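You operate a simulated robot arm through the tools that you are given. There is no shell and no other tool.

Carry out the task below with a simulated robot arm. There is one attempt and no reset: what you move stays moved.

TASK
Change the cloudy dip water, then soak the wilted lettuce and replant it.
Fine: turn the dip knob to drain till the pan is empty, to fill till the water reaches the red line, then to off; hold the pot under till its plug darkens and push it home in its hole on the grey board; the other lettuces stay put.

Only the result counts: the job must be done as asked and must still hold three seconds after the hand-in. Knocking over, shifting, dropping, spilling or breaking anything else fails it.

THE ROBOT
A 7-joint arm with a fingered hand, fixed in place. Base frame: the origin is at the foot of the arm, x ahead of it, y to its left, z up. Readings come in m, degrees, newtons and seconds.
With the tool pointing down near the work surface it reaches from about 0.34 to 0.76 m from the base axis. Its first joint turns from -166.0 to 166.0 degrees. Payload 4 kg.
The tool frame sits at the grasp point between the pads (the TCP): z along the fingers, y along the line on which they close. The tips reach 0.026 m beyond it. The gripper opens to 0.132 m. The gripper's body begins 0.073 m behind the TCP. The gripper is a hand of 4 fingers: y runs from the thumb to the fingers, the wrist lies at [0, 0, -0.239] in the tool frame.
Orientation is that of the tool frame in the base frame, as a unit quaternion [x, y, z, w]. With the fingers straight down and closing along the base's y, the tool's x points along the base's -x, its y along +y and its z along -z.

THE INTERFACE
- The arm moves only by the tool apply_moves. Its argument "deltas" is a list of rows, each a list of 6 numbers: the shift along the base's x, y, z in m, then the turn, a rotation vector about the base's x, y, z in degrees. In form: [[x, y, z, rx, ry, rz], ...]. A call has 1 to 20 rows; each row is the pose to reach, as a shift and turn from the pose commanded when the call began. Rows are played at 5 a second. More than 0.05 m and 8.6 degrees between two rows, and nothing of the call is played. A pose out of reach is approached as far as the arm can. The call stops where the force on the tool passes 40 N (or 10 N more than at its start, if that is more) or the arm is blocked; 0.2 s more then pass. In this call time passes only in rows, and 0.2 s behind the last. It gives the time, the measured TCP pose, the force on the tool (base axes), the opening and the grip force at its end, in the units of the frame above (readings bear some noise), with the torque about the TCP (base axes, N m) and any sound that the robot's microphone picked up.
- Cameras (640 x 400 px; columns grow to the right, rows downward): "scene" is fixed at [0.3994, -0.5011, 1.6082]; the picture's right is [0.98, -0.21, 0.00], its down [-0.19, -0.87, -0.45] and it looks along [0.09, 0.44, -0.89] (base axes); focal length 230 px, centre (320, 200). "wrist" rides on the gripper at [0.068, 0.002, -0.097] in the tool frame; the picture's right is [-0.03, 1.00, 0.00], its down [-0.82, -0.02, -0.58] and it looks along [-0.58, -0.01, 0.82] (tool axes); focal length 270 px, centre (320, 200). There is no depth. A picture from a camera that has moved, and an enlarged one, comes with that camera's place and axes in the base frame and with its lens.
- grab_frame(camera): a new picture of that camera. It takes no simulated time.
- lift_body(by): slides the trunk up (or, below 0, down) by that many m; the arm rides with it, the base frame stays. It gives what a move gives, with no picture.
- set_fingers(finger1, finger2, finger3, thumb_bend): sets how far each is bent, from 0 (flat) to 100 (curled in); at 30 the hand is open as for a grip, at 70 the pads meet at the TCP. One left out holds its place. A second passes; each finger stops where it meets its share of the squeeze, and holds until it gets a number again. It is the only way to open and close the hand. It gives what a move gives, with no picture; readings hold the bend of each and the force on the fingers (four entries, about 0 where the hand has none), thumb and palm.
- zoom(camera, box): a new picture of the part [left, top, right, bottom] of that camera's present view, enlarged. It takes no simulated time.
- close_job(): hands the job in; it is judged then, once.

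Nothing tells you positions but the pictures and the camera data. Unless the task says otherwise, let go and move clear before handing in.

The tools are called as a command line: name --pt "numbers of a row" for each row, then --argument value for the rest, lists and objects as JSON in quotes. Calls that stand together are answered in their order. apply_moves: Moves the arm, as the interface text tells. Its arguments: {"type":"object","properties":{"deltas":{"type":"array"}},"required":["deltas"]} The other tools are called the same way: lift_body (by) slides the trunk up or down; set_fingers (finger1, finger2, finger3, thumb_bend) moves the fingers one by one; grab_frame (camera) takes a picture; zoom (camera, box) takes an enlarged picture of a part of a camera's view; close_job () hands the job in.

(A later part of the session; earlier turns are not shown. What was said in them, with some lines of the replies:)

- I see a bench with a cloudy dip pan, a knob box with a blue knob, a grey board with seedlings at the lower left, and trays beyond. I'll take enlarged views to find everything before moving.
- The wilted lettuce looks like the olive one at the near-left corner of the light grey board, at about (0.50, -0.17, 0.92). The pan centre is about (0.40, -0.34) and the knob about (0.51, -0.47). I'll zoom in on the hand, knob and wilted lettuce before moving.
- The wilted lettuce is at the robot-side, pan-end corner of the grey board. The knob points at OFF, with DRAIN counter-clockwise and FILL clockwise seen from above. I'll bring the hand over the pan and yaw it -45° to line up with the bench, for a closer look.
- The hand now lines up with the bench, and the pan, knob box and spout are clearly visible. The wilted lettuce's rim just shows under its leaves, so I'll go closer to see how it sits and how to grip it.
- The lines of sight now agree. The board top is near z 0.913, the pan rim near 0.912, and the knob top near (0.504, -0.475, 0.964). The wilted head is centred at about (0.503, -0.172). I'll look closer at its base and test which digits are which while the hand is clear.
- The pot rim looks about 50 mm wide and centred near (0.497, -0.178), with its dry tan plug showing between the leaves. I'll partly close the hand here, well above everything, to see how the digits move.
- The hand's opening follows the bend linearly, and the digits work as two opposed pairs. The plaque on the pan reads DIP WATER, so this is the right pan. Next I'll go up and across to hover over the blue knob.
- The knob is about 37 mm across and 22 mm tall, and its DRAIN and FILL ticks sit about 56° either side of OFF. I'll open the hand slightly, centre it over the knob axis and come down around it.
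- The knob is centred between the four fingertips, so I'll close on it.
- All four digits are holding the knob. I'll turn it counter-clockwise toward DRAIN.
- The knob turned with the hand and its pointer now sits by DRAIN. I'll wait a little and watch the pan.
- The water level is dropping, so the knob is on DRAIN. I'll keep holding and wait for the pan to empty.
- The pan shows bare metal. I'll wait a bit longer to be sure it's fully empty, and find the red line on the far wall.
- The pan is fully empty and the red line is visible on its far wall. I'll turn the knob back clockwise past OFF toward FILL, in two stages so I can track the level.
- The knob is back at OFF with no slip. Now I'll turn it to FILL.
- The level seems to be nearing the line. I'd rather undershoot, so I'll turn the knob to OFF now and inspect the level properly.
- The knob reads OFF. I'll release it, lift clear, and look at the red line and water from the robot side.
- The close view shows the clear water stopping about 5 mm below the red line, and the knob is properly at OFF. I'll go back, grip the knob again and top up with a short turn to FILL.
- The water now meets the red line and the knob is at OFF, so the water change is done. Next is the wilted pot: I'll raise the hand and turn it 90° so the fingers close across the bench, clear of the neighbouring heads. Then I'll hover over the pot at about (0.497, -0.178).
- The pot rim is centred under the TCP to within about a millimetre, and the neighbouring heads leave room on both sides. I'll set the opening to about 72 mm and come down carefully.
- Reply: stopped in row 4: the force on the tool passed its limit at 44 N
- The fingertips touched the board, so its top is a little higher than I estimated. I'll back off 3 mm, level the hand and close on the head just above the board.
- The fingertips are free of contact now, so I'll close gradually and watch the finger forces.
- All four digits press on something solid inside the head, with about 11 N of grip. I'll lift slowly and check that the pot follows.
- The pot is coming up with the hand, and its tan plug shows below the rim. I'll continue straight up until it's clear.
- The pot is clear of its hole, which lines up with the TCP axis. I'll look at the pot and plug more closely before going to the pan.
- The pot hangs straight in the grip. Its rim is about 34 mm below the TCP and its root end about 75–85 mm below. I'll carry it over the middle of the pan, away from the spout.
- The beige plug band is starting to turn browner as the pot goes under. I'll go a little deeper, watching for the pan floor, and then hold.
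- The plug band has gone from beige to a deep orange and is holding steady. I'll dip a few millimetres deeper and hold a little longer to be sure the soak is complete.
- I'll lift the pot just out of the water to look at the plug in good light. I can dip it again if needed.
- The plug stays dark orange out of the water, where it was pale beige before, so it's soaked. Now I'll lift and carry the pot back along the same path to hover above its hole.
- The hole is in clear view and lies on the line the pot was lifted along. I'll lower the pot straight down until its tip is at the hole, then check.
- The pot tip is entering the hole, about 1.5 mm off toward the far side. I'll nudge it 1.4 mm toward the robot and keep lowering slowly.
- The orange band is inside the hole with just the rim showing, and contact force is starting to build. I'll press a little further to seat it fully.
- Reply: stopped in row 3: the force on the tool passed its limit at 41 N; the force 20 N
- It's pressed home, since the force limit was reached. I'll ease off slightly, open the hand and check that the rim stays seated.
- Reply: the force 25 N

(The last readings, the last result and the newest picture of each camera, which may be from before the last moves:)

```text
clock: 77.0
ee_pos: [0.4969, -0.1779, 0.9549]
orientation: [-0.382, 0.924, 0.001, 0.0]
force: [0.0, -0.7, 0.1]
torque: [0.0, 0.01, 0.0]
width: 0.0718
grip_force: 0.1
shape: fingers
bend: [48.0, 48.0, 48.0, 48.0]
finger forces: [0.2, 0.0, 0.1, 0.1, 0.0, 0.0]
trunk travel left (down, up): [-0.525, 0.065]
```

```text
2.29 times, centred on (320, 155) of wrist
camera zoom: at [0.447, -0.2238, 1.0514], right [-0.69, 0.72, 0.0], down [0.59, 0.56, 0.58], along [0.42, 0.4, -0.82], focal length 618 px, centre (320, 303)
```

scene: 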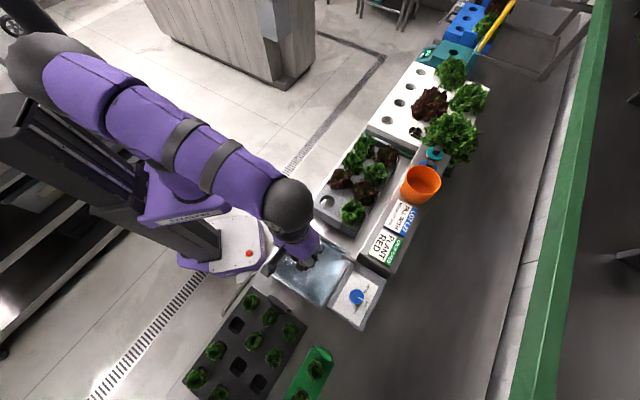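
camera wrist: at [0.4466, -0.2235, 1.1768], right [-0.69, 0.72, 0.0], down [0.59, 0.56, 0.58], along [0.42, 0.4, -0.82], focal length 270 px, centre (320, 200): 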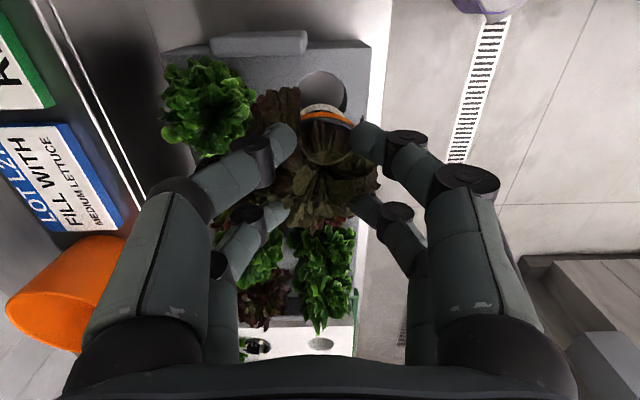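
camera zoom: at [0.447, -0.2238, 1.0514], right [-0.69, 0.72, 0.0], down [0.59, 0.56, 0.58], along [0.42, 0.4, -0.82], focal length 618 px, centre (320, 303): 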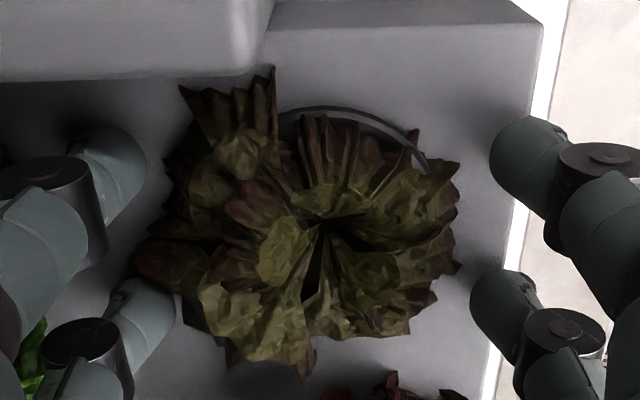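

The hand is free and the pot stayed in place. I'll rise straight up and inspect the rim against its neighbours.

apply_moves --pt "0 0 0.015 0 0 0" --pt "0 0 0.035 0 0 0" --pt "0 0 0.06 0 0 0" --pt "0 0 0.085 0 0 0" --pt "0 0 0.106 0 0 0"

zoom --camera "wrist" --box '[220, 40, 420, 160]'

grab_frame --camera "wrist"

grab_frame --camera "scene"

zoom --camera "scene" --box '[305, 170, 385, 240]'

```text
clock: 78.2
ee_pos: [0.4962, -0.178, 1.0595]
orientation: [-0.383, 0.924, 0.0, 0.0]
force: [-0.3, -0.7, 0.1]
torque: [0.01, -0.04, -0.07]
width: 0.0725
grip_force: 0.0
shape: fingers
bend: [48.0, 48.0, 48.0, 48.0]
finger forces: [0.0, 0.1, 0.0, 0.0, 0.0, 0.1]
trunk travel left (down, up): [-0.525, 0.065]
```

```text
3.20 times, centred on (320, 100) of wrist
camera zoom: at [0.446, -0.2251, 1.1576], right [-0.69, 0.73, 0.0], down [0.59, 0.56, 0.58], along [0.42, 0.4, -0.82], focal length 865 px, centre (320, 520)
```

zoom: 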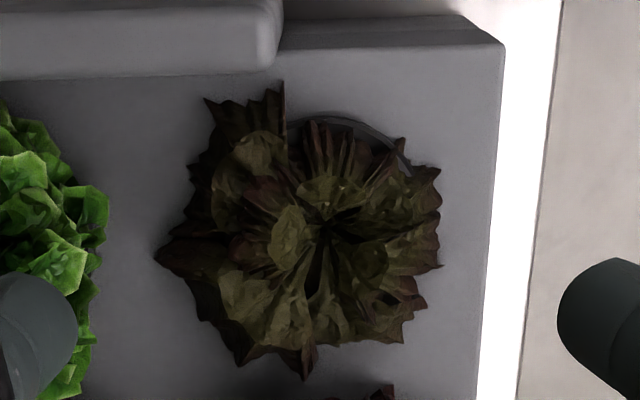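

```text
taken
camera wrist: at [0.446, -0.2251, 1.1576], right [-0.69, 0.73, 0.0], down [0.59, 0.56, 0.58], along [0.42, 0.4, -0.82], focal length 270 px, centre (320, 200)
```

wrist: 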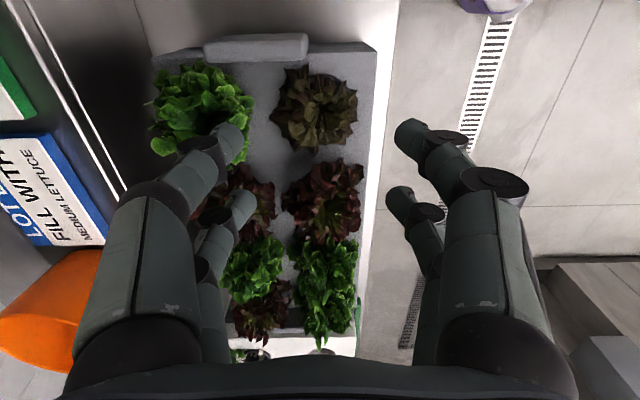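

```text
taken
```

scene: 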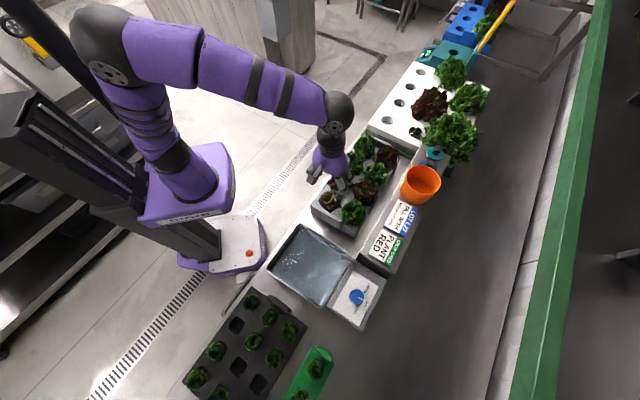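

```text
5.71 times, centred on (345, 205) of scene
camera zoom: at [0.3994, -0.5011, 1.6082], right [0.98, -0.21, 0.0], down [-0.19, -0.87, -0.45], along [0.09, 0.44, -0.89], focal length 1315 px, centre (177, 171)
```

zoom: 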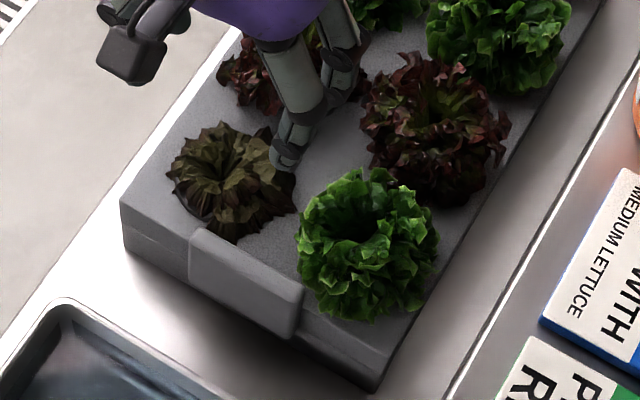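

zoom --camera "wrist" --box '[270, 60, 370, 125]'

zoom --camera "scene" --box '[320, 182, 360, 215]'

zoom --camera "scene" --box '[260, 215, 400, 335]'

```text
6.15 times, centred on (320, 92) of wrist
camera zoom: at [0.446, -0.2251, 1.1576], right [-0.69, 0.73, 0.0], down [0.59, 0.56, 0.58], along [0.42, 0.4, -0.82], focal length 1663 px, centre (320, 862)
```

zoom: 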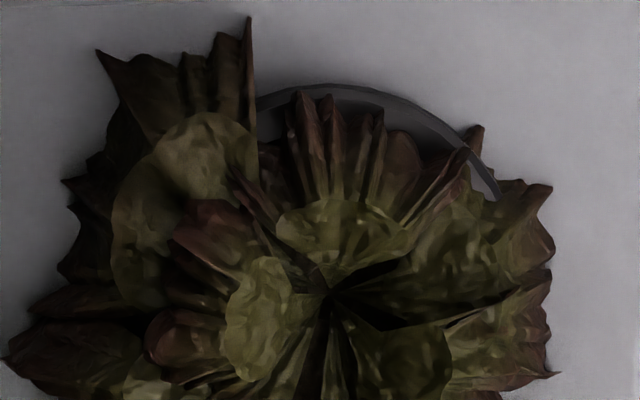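

```text
12.12 times, centred on (340, 198) of scene
camera zoom: at [0.3994, -0.5011, 1.6082], right [0.98, -0.21, 0.0], down [-0.19, -0.87, -0.45], along [0.09, 0.44, -0.89], focal length 2789 px, centre (78, 218)
```

zoom: 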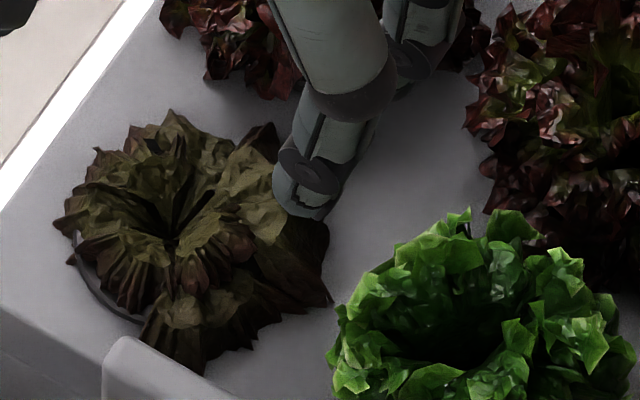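

```text
3.33 times, centred on (330, 275) of scene
camera zoom: at [0.3994, -0.5011, 1.6082], right [0.98, -0.21, 0.0], down [-0.19, -0.87, -0.45], along [0.09, 0.44, -0.89], focal length 767 px, centre (287, -50)
```

zoom: 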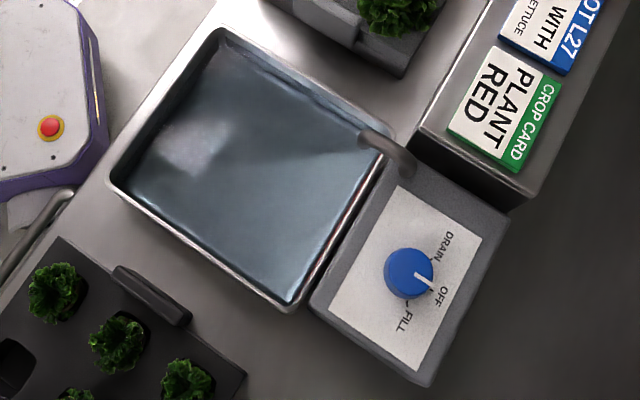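

The rim lies on the board just as it did before picking. I'll shift back a little for a lower-angle look to confirm it's fully seated.

apply_moves --pt "-0.025 -0.025 0 0 0 0" --pt "-0.05 -0.05 0 0 0 0" --pt "-0.075 -0.075 -0.01 0 0 0" --pt "-0.09 -0.09 -0.03 0 0 0" --pt "-0.09 -0.09 -0.045 0 0 0"

grab_frame --camera "wrist"

zoom --camera "wrist" --box '[240, 180, 400, 280]'

```text
clock: 79.4
ee_pos: [0.407, -0.2642, 1.0169]
orientation: [-0.383, 0.924, -0.001, 0.002]
force: [-0.2, 0.1, 0.4]
torque: [-0.03, 0.0, 0.0]
width: 0.0722
grip_force: 0.1
shape: fingers
bend: [48.0, 48.0, 48.0, 48.0]
finger forces: [0.0, 0.0, 0.0, 0.0, 0.1, 0.1]
trunk travel left (down, up): [-0.525, 0.065]
```

```text
taken
camera wrist: at [0.3563, -0.3121, 1.1135], right [-0.69, 0.72, 0.0], down [0.59, 0.56, 0.58], along [0.42, 0.4, -0.82], focal length 270 px, centre (320, 200)
```

wrist: 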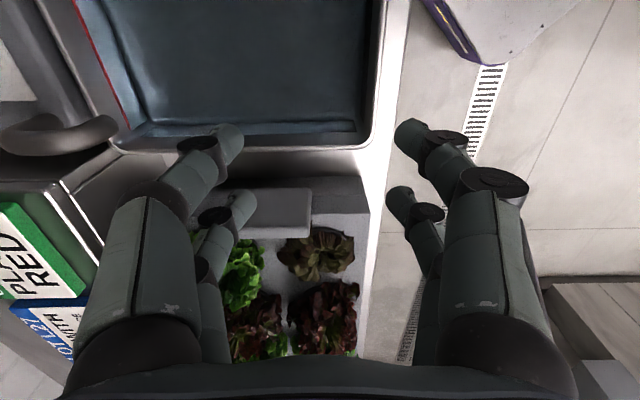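

```text
4.00 times, centred on (320, 230) of wrist
camera zoom: at [0.3563, -0.3121, 1.1135], right [-0.69, 0.72, 0.0], down [0.59, 0.56, 0.58], along [0.42, 0.4, -0.82], focal length 1081 px, centre (320, 80)
```

zoom: 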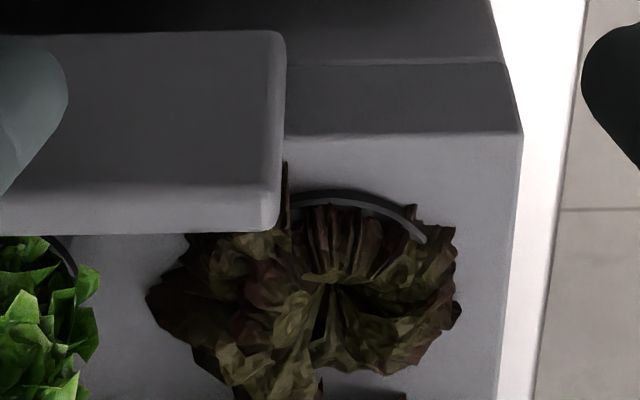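

zoom --camera "wrist" --box '[295, 215, 365, 260]'

zoom --camera "wrist" --box '[225, 220, 285, 265]'

zoom --camera "wrist" --box '[60, 0, 380, 160]'

```text
8.89 times, centred on (330, 238) of wrist
camera zoom: at [0.3563, -0.3121, 1.1135], right [-0.69, 0.72, 0.0], down [0.59, 0.56, 0.58], along [0.42, 0.4, -0.82], focal length 2402 px, centre (231, -133)
```

zoom: 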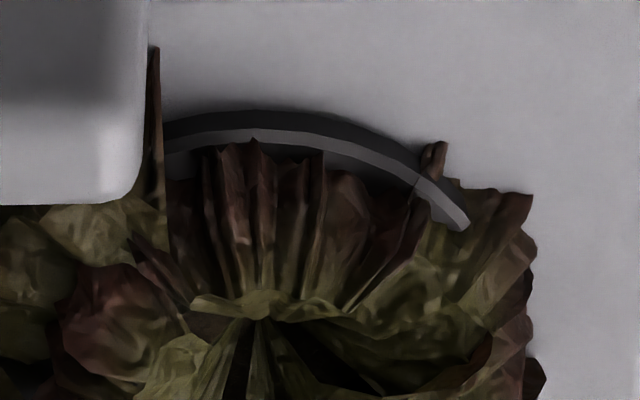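

```text
8.89 times, centred on (255, 242) of wrist
camera zoom: at [0.3563, -0.3121, 1.1135], right [-0.69, 0.72, 0.0], down [0.59, 0.56, 0.58], along [0.42, 0.4, -0.82], focal length 2402 px, centre (898, -178)
```

zoom: 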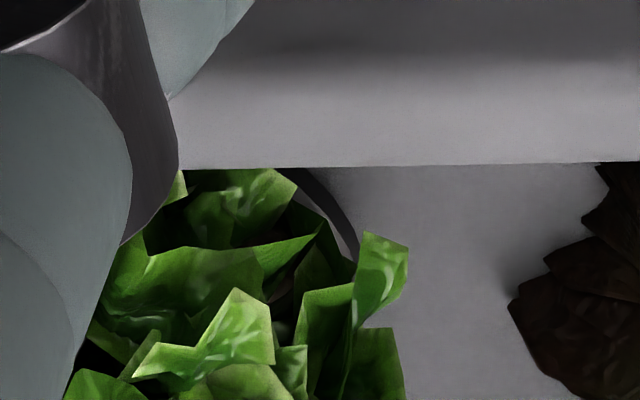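

```text
2.00 times, centred on (220, 80) of wrist
camera zoom: at [0.3563, -0.3121, 1.1135], right [-0.69, 0.72, 0.0], down [0.59, 0.56, 0.58], along [0.42, 0.4, -0.82], focal length 541 px, centre (520, 440)
```

zoom: 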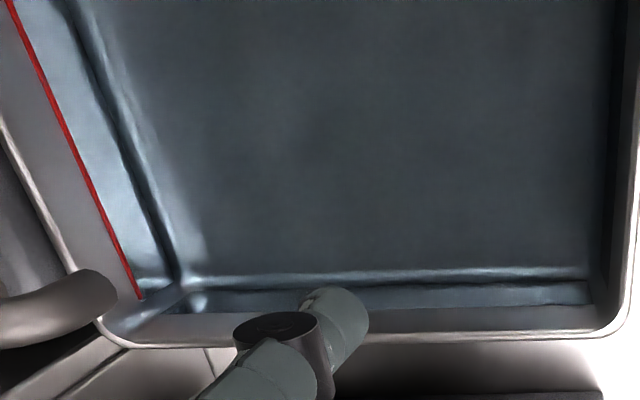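

zoom --camera "wrist" --box '[65, 0, 145, 50]'

zoom --camera "wrist" --box '[70, 50, 150, 160]'

```text
8.00 times, centred on (105, 25) of wrist
camera zoom: at [0.3563, -0.3121, 1.1135], right [-0.69, 0.72, 0.0], down [0.59, 0.56, 0.58], along [0.42, 0.4, -0.82], focal length 2162 px, centre (2040, 1600)
```

zoom: 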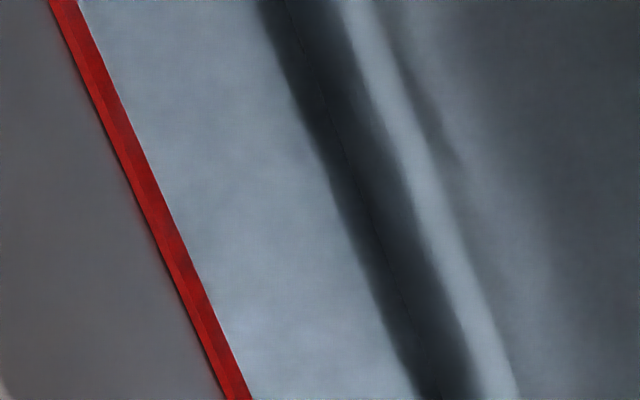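

```text
3.64 times, centred on (110, 105) of wrist
camera zoom: at [0.3563, -0.3121, 1.1135], right [-0.69, 0.72, 0.0], down [0.59, 0.56, 0.58], along [0.42, 0.4, -0.82], focal length 983 px, centre (1084, 546)
```

zoom: 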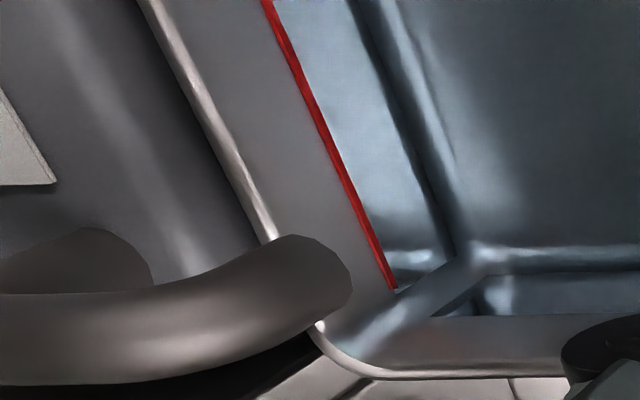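

The rim is seated with no orange showing, the water edge lies within the red line, and the knob is at OFF. I'll raise the hand well clear and take a last look.

apply_moves --pt "0 0 0.04 0 0 0" --pt "0 0 0.08 0 0 0" --pt "-0.02 0.03 0.12 0 0 0" --pt "-0.03 0.06 0.15 0 0 0" --pt "-0.03 0.09 0.15 0 0 0" --pt "-0.03 0.09 0.15 0 0 0"

grab_frame --camera "scene"

zoom --camera "scene" --box '[260, 150, 420, 330]'

```text
refused: row 3 steps farther than a row can; nothing moved
```

```text
taken
```

scene: 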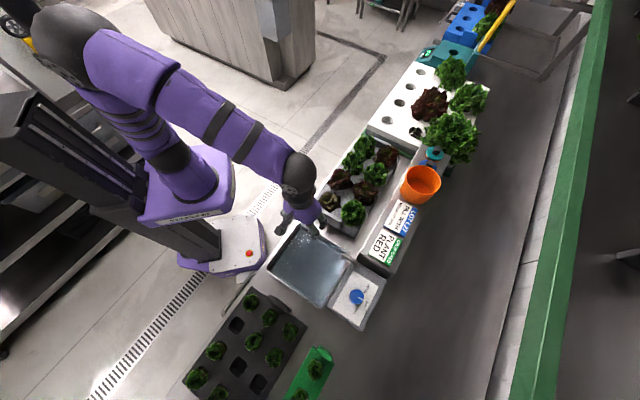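

```text
2.22 times, centred on (340, 240) of scene
camera zoom: at [0.3994, -0.5011, 1.6082], right [0.98, -0.21, 0.0], down [-0.19, -0.87, -0.45], along [0.09, 0.44, -0.89], focal length 511 px, centre (276, 111)
```

zoom: 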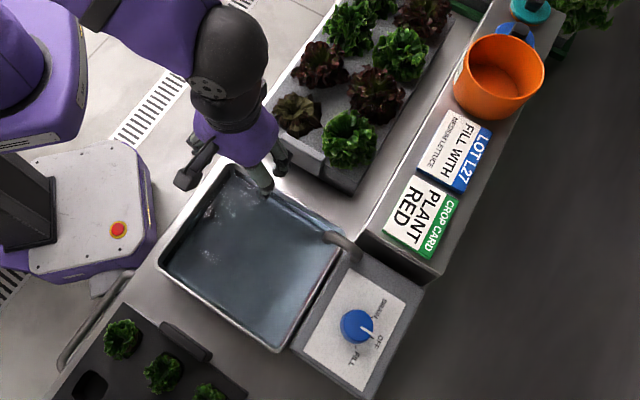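

That call was refused because one step was too long, so nothing moved. I'll raise the hand with smaller steps and check again.

apply_moves --pt "0 0 0.03 0 0 0" --pt "0 0 0.06 0 0 0" --pt "0 0 0.09 0 0 0" --pt "0 0 0.12 0 0 0" --pt "0 0 0.15 0 0 0" --pt "-0.015 0.02 0.16 0 0 0" --pt "-0.03 0.05 0.16 0 0 0" --pt "-0.03 0.08 0.16 0 0 0" --pt "-0.03 0.08 0.16 0 0 0"

zoom --camera "scene" --box '[260, 150, 420, 330]'

zoom --camera "scene" --box '[305, 170, 385, 240]'

zoom --camera "scene" --box '[335, 275, 385, 325]'

```text
clock: 81.4
ee_pos: [0.3741, -0.1883, 1.1775]
orientation: [-0.383, 0.924, -0.001, 0.002]
force: [0.0, 0.2, -0.8]
torque: [0.01, 0.02, -0.02]
width: 0.0722
grip_force: 0.0
shape: fingers
bend: [48.0, 48.0, 48.0, 48.0]
finger forces: [0.1, 0.1, 0.1, 0.0, 0.0, 0.0]
trunk travel left (down, up): [-0.525, 0.065]
```

```text
2.22 times, centred on (340, 240) of scene
camera zoom: at [0.3994, -0.5011, 1.6082], right [0.98, -0.21, 0.0], down [-0.19, -0.87, -0.45], along [0.09, 0.44, -0.89], focal length 511 px, centre (276, 111)
```

zoom: 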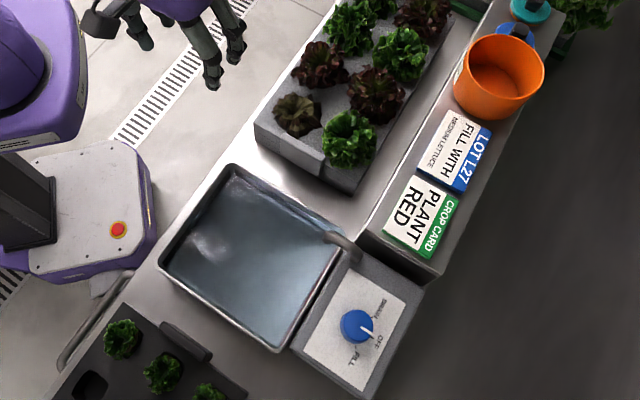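

```text
5.71 times, centred on (345, 205) of scene
camera zoom: at [0.3994, -0.5011, 1.6082], right [0.98, -0.21, 0.0], down [-0.19, -0.87, -0.45], along [0.09, 0.44, -0.89], focal length 1315 px, centre (177, 171)
```

zoom: 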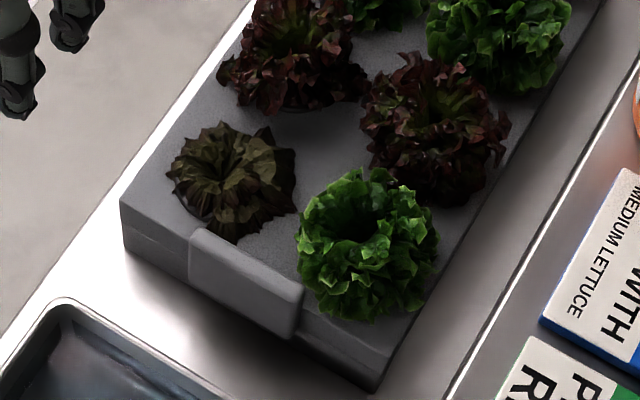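

```text
8.00 times, centred on (360, 300) of scene
camera zoom: at [0.3994, -0.5011, 1.6082], right [0.98, -0.21, 0.0], down [-0.19, -0.87, -0.45], along [0.09, 0.44, -0.89], focal length 1840 px, centre (0, -600)
```

zoom: 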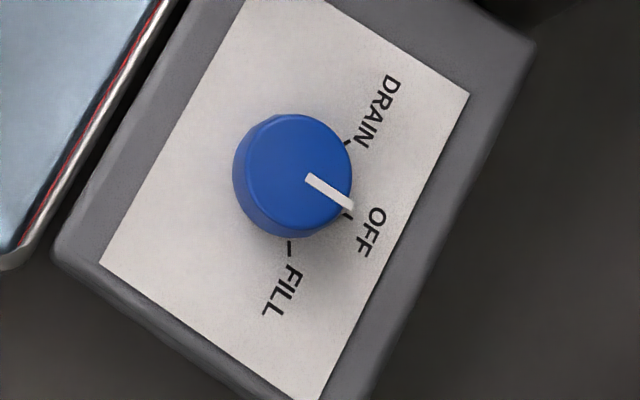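

The knob is at OFF and the clear water is at the red line. The soaked lettuce is seated in its hole and nothing else has moved. The hand is clear, so I'm handing the job in.

close_job

```text
The job is handed in.
```

I changed the dip water, soaked the wilted lettuce and put it back in its hole. The job is handed in, but the hand-in gave no result back.

- **Water:** I drained the pan until it was empty, then refilled it in two goes. The clear water now sits within the red line, and the knob is back at OFF.
- **Soak:** I held the pot under until the plug turned from pale beige to deep orange. It stayed that colour out of the water, so I took it as soaked.
- **Replanting:** I pressed the pot down into its own hole on the grey board until the 40 N force limit stopped the arm. The plug no longer shows above the board, and the pot stayed in place when I let go.
- **Other lettuces:** in the last pictures they look unmoved, and so does the board. While lining up to pick the pot, the fingertips pressed on the board once, at about 44 N.
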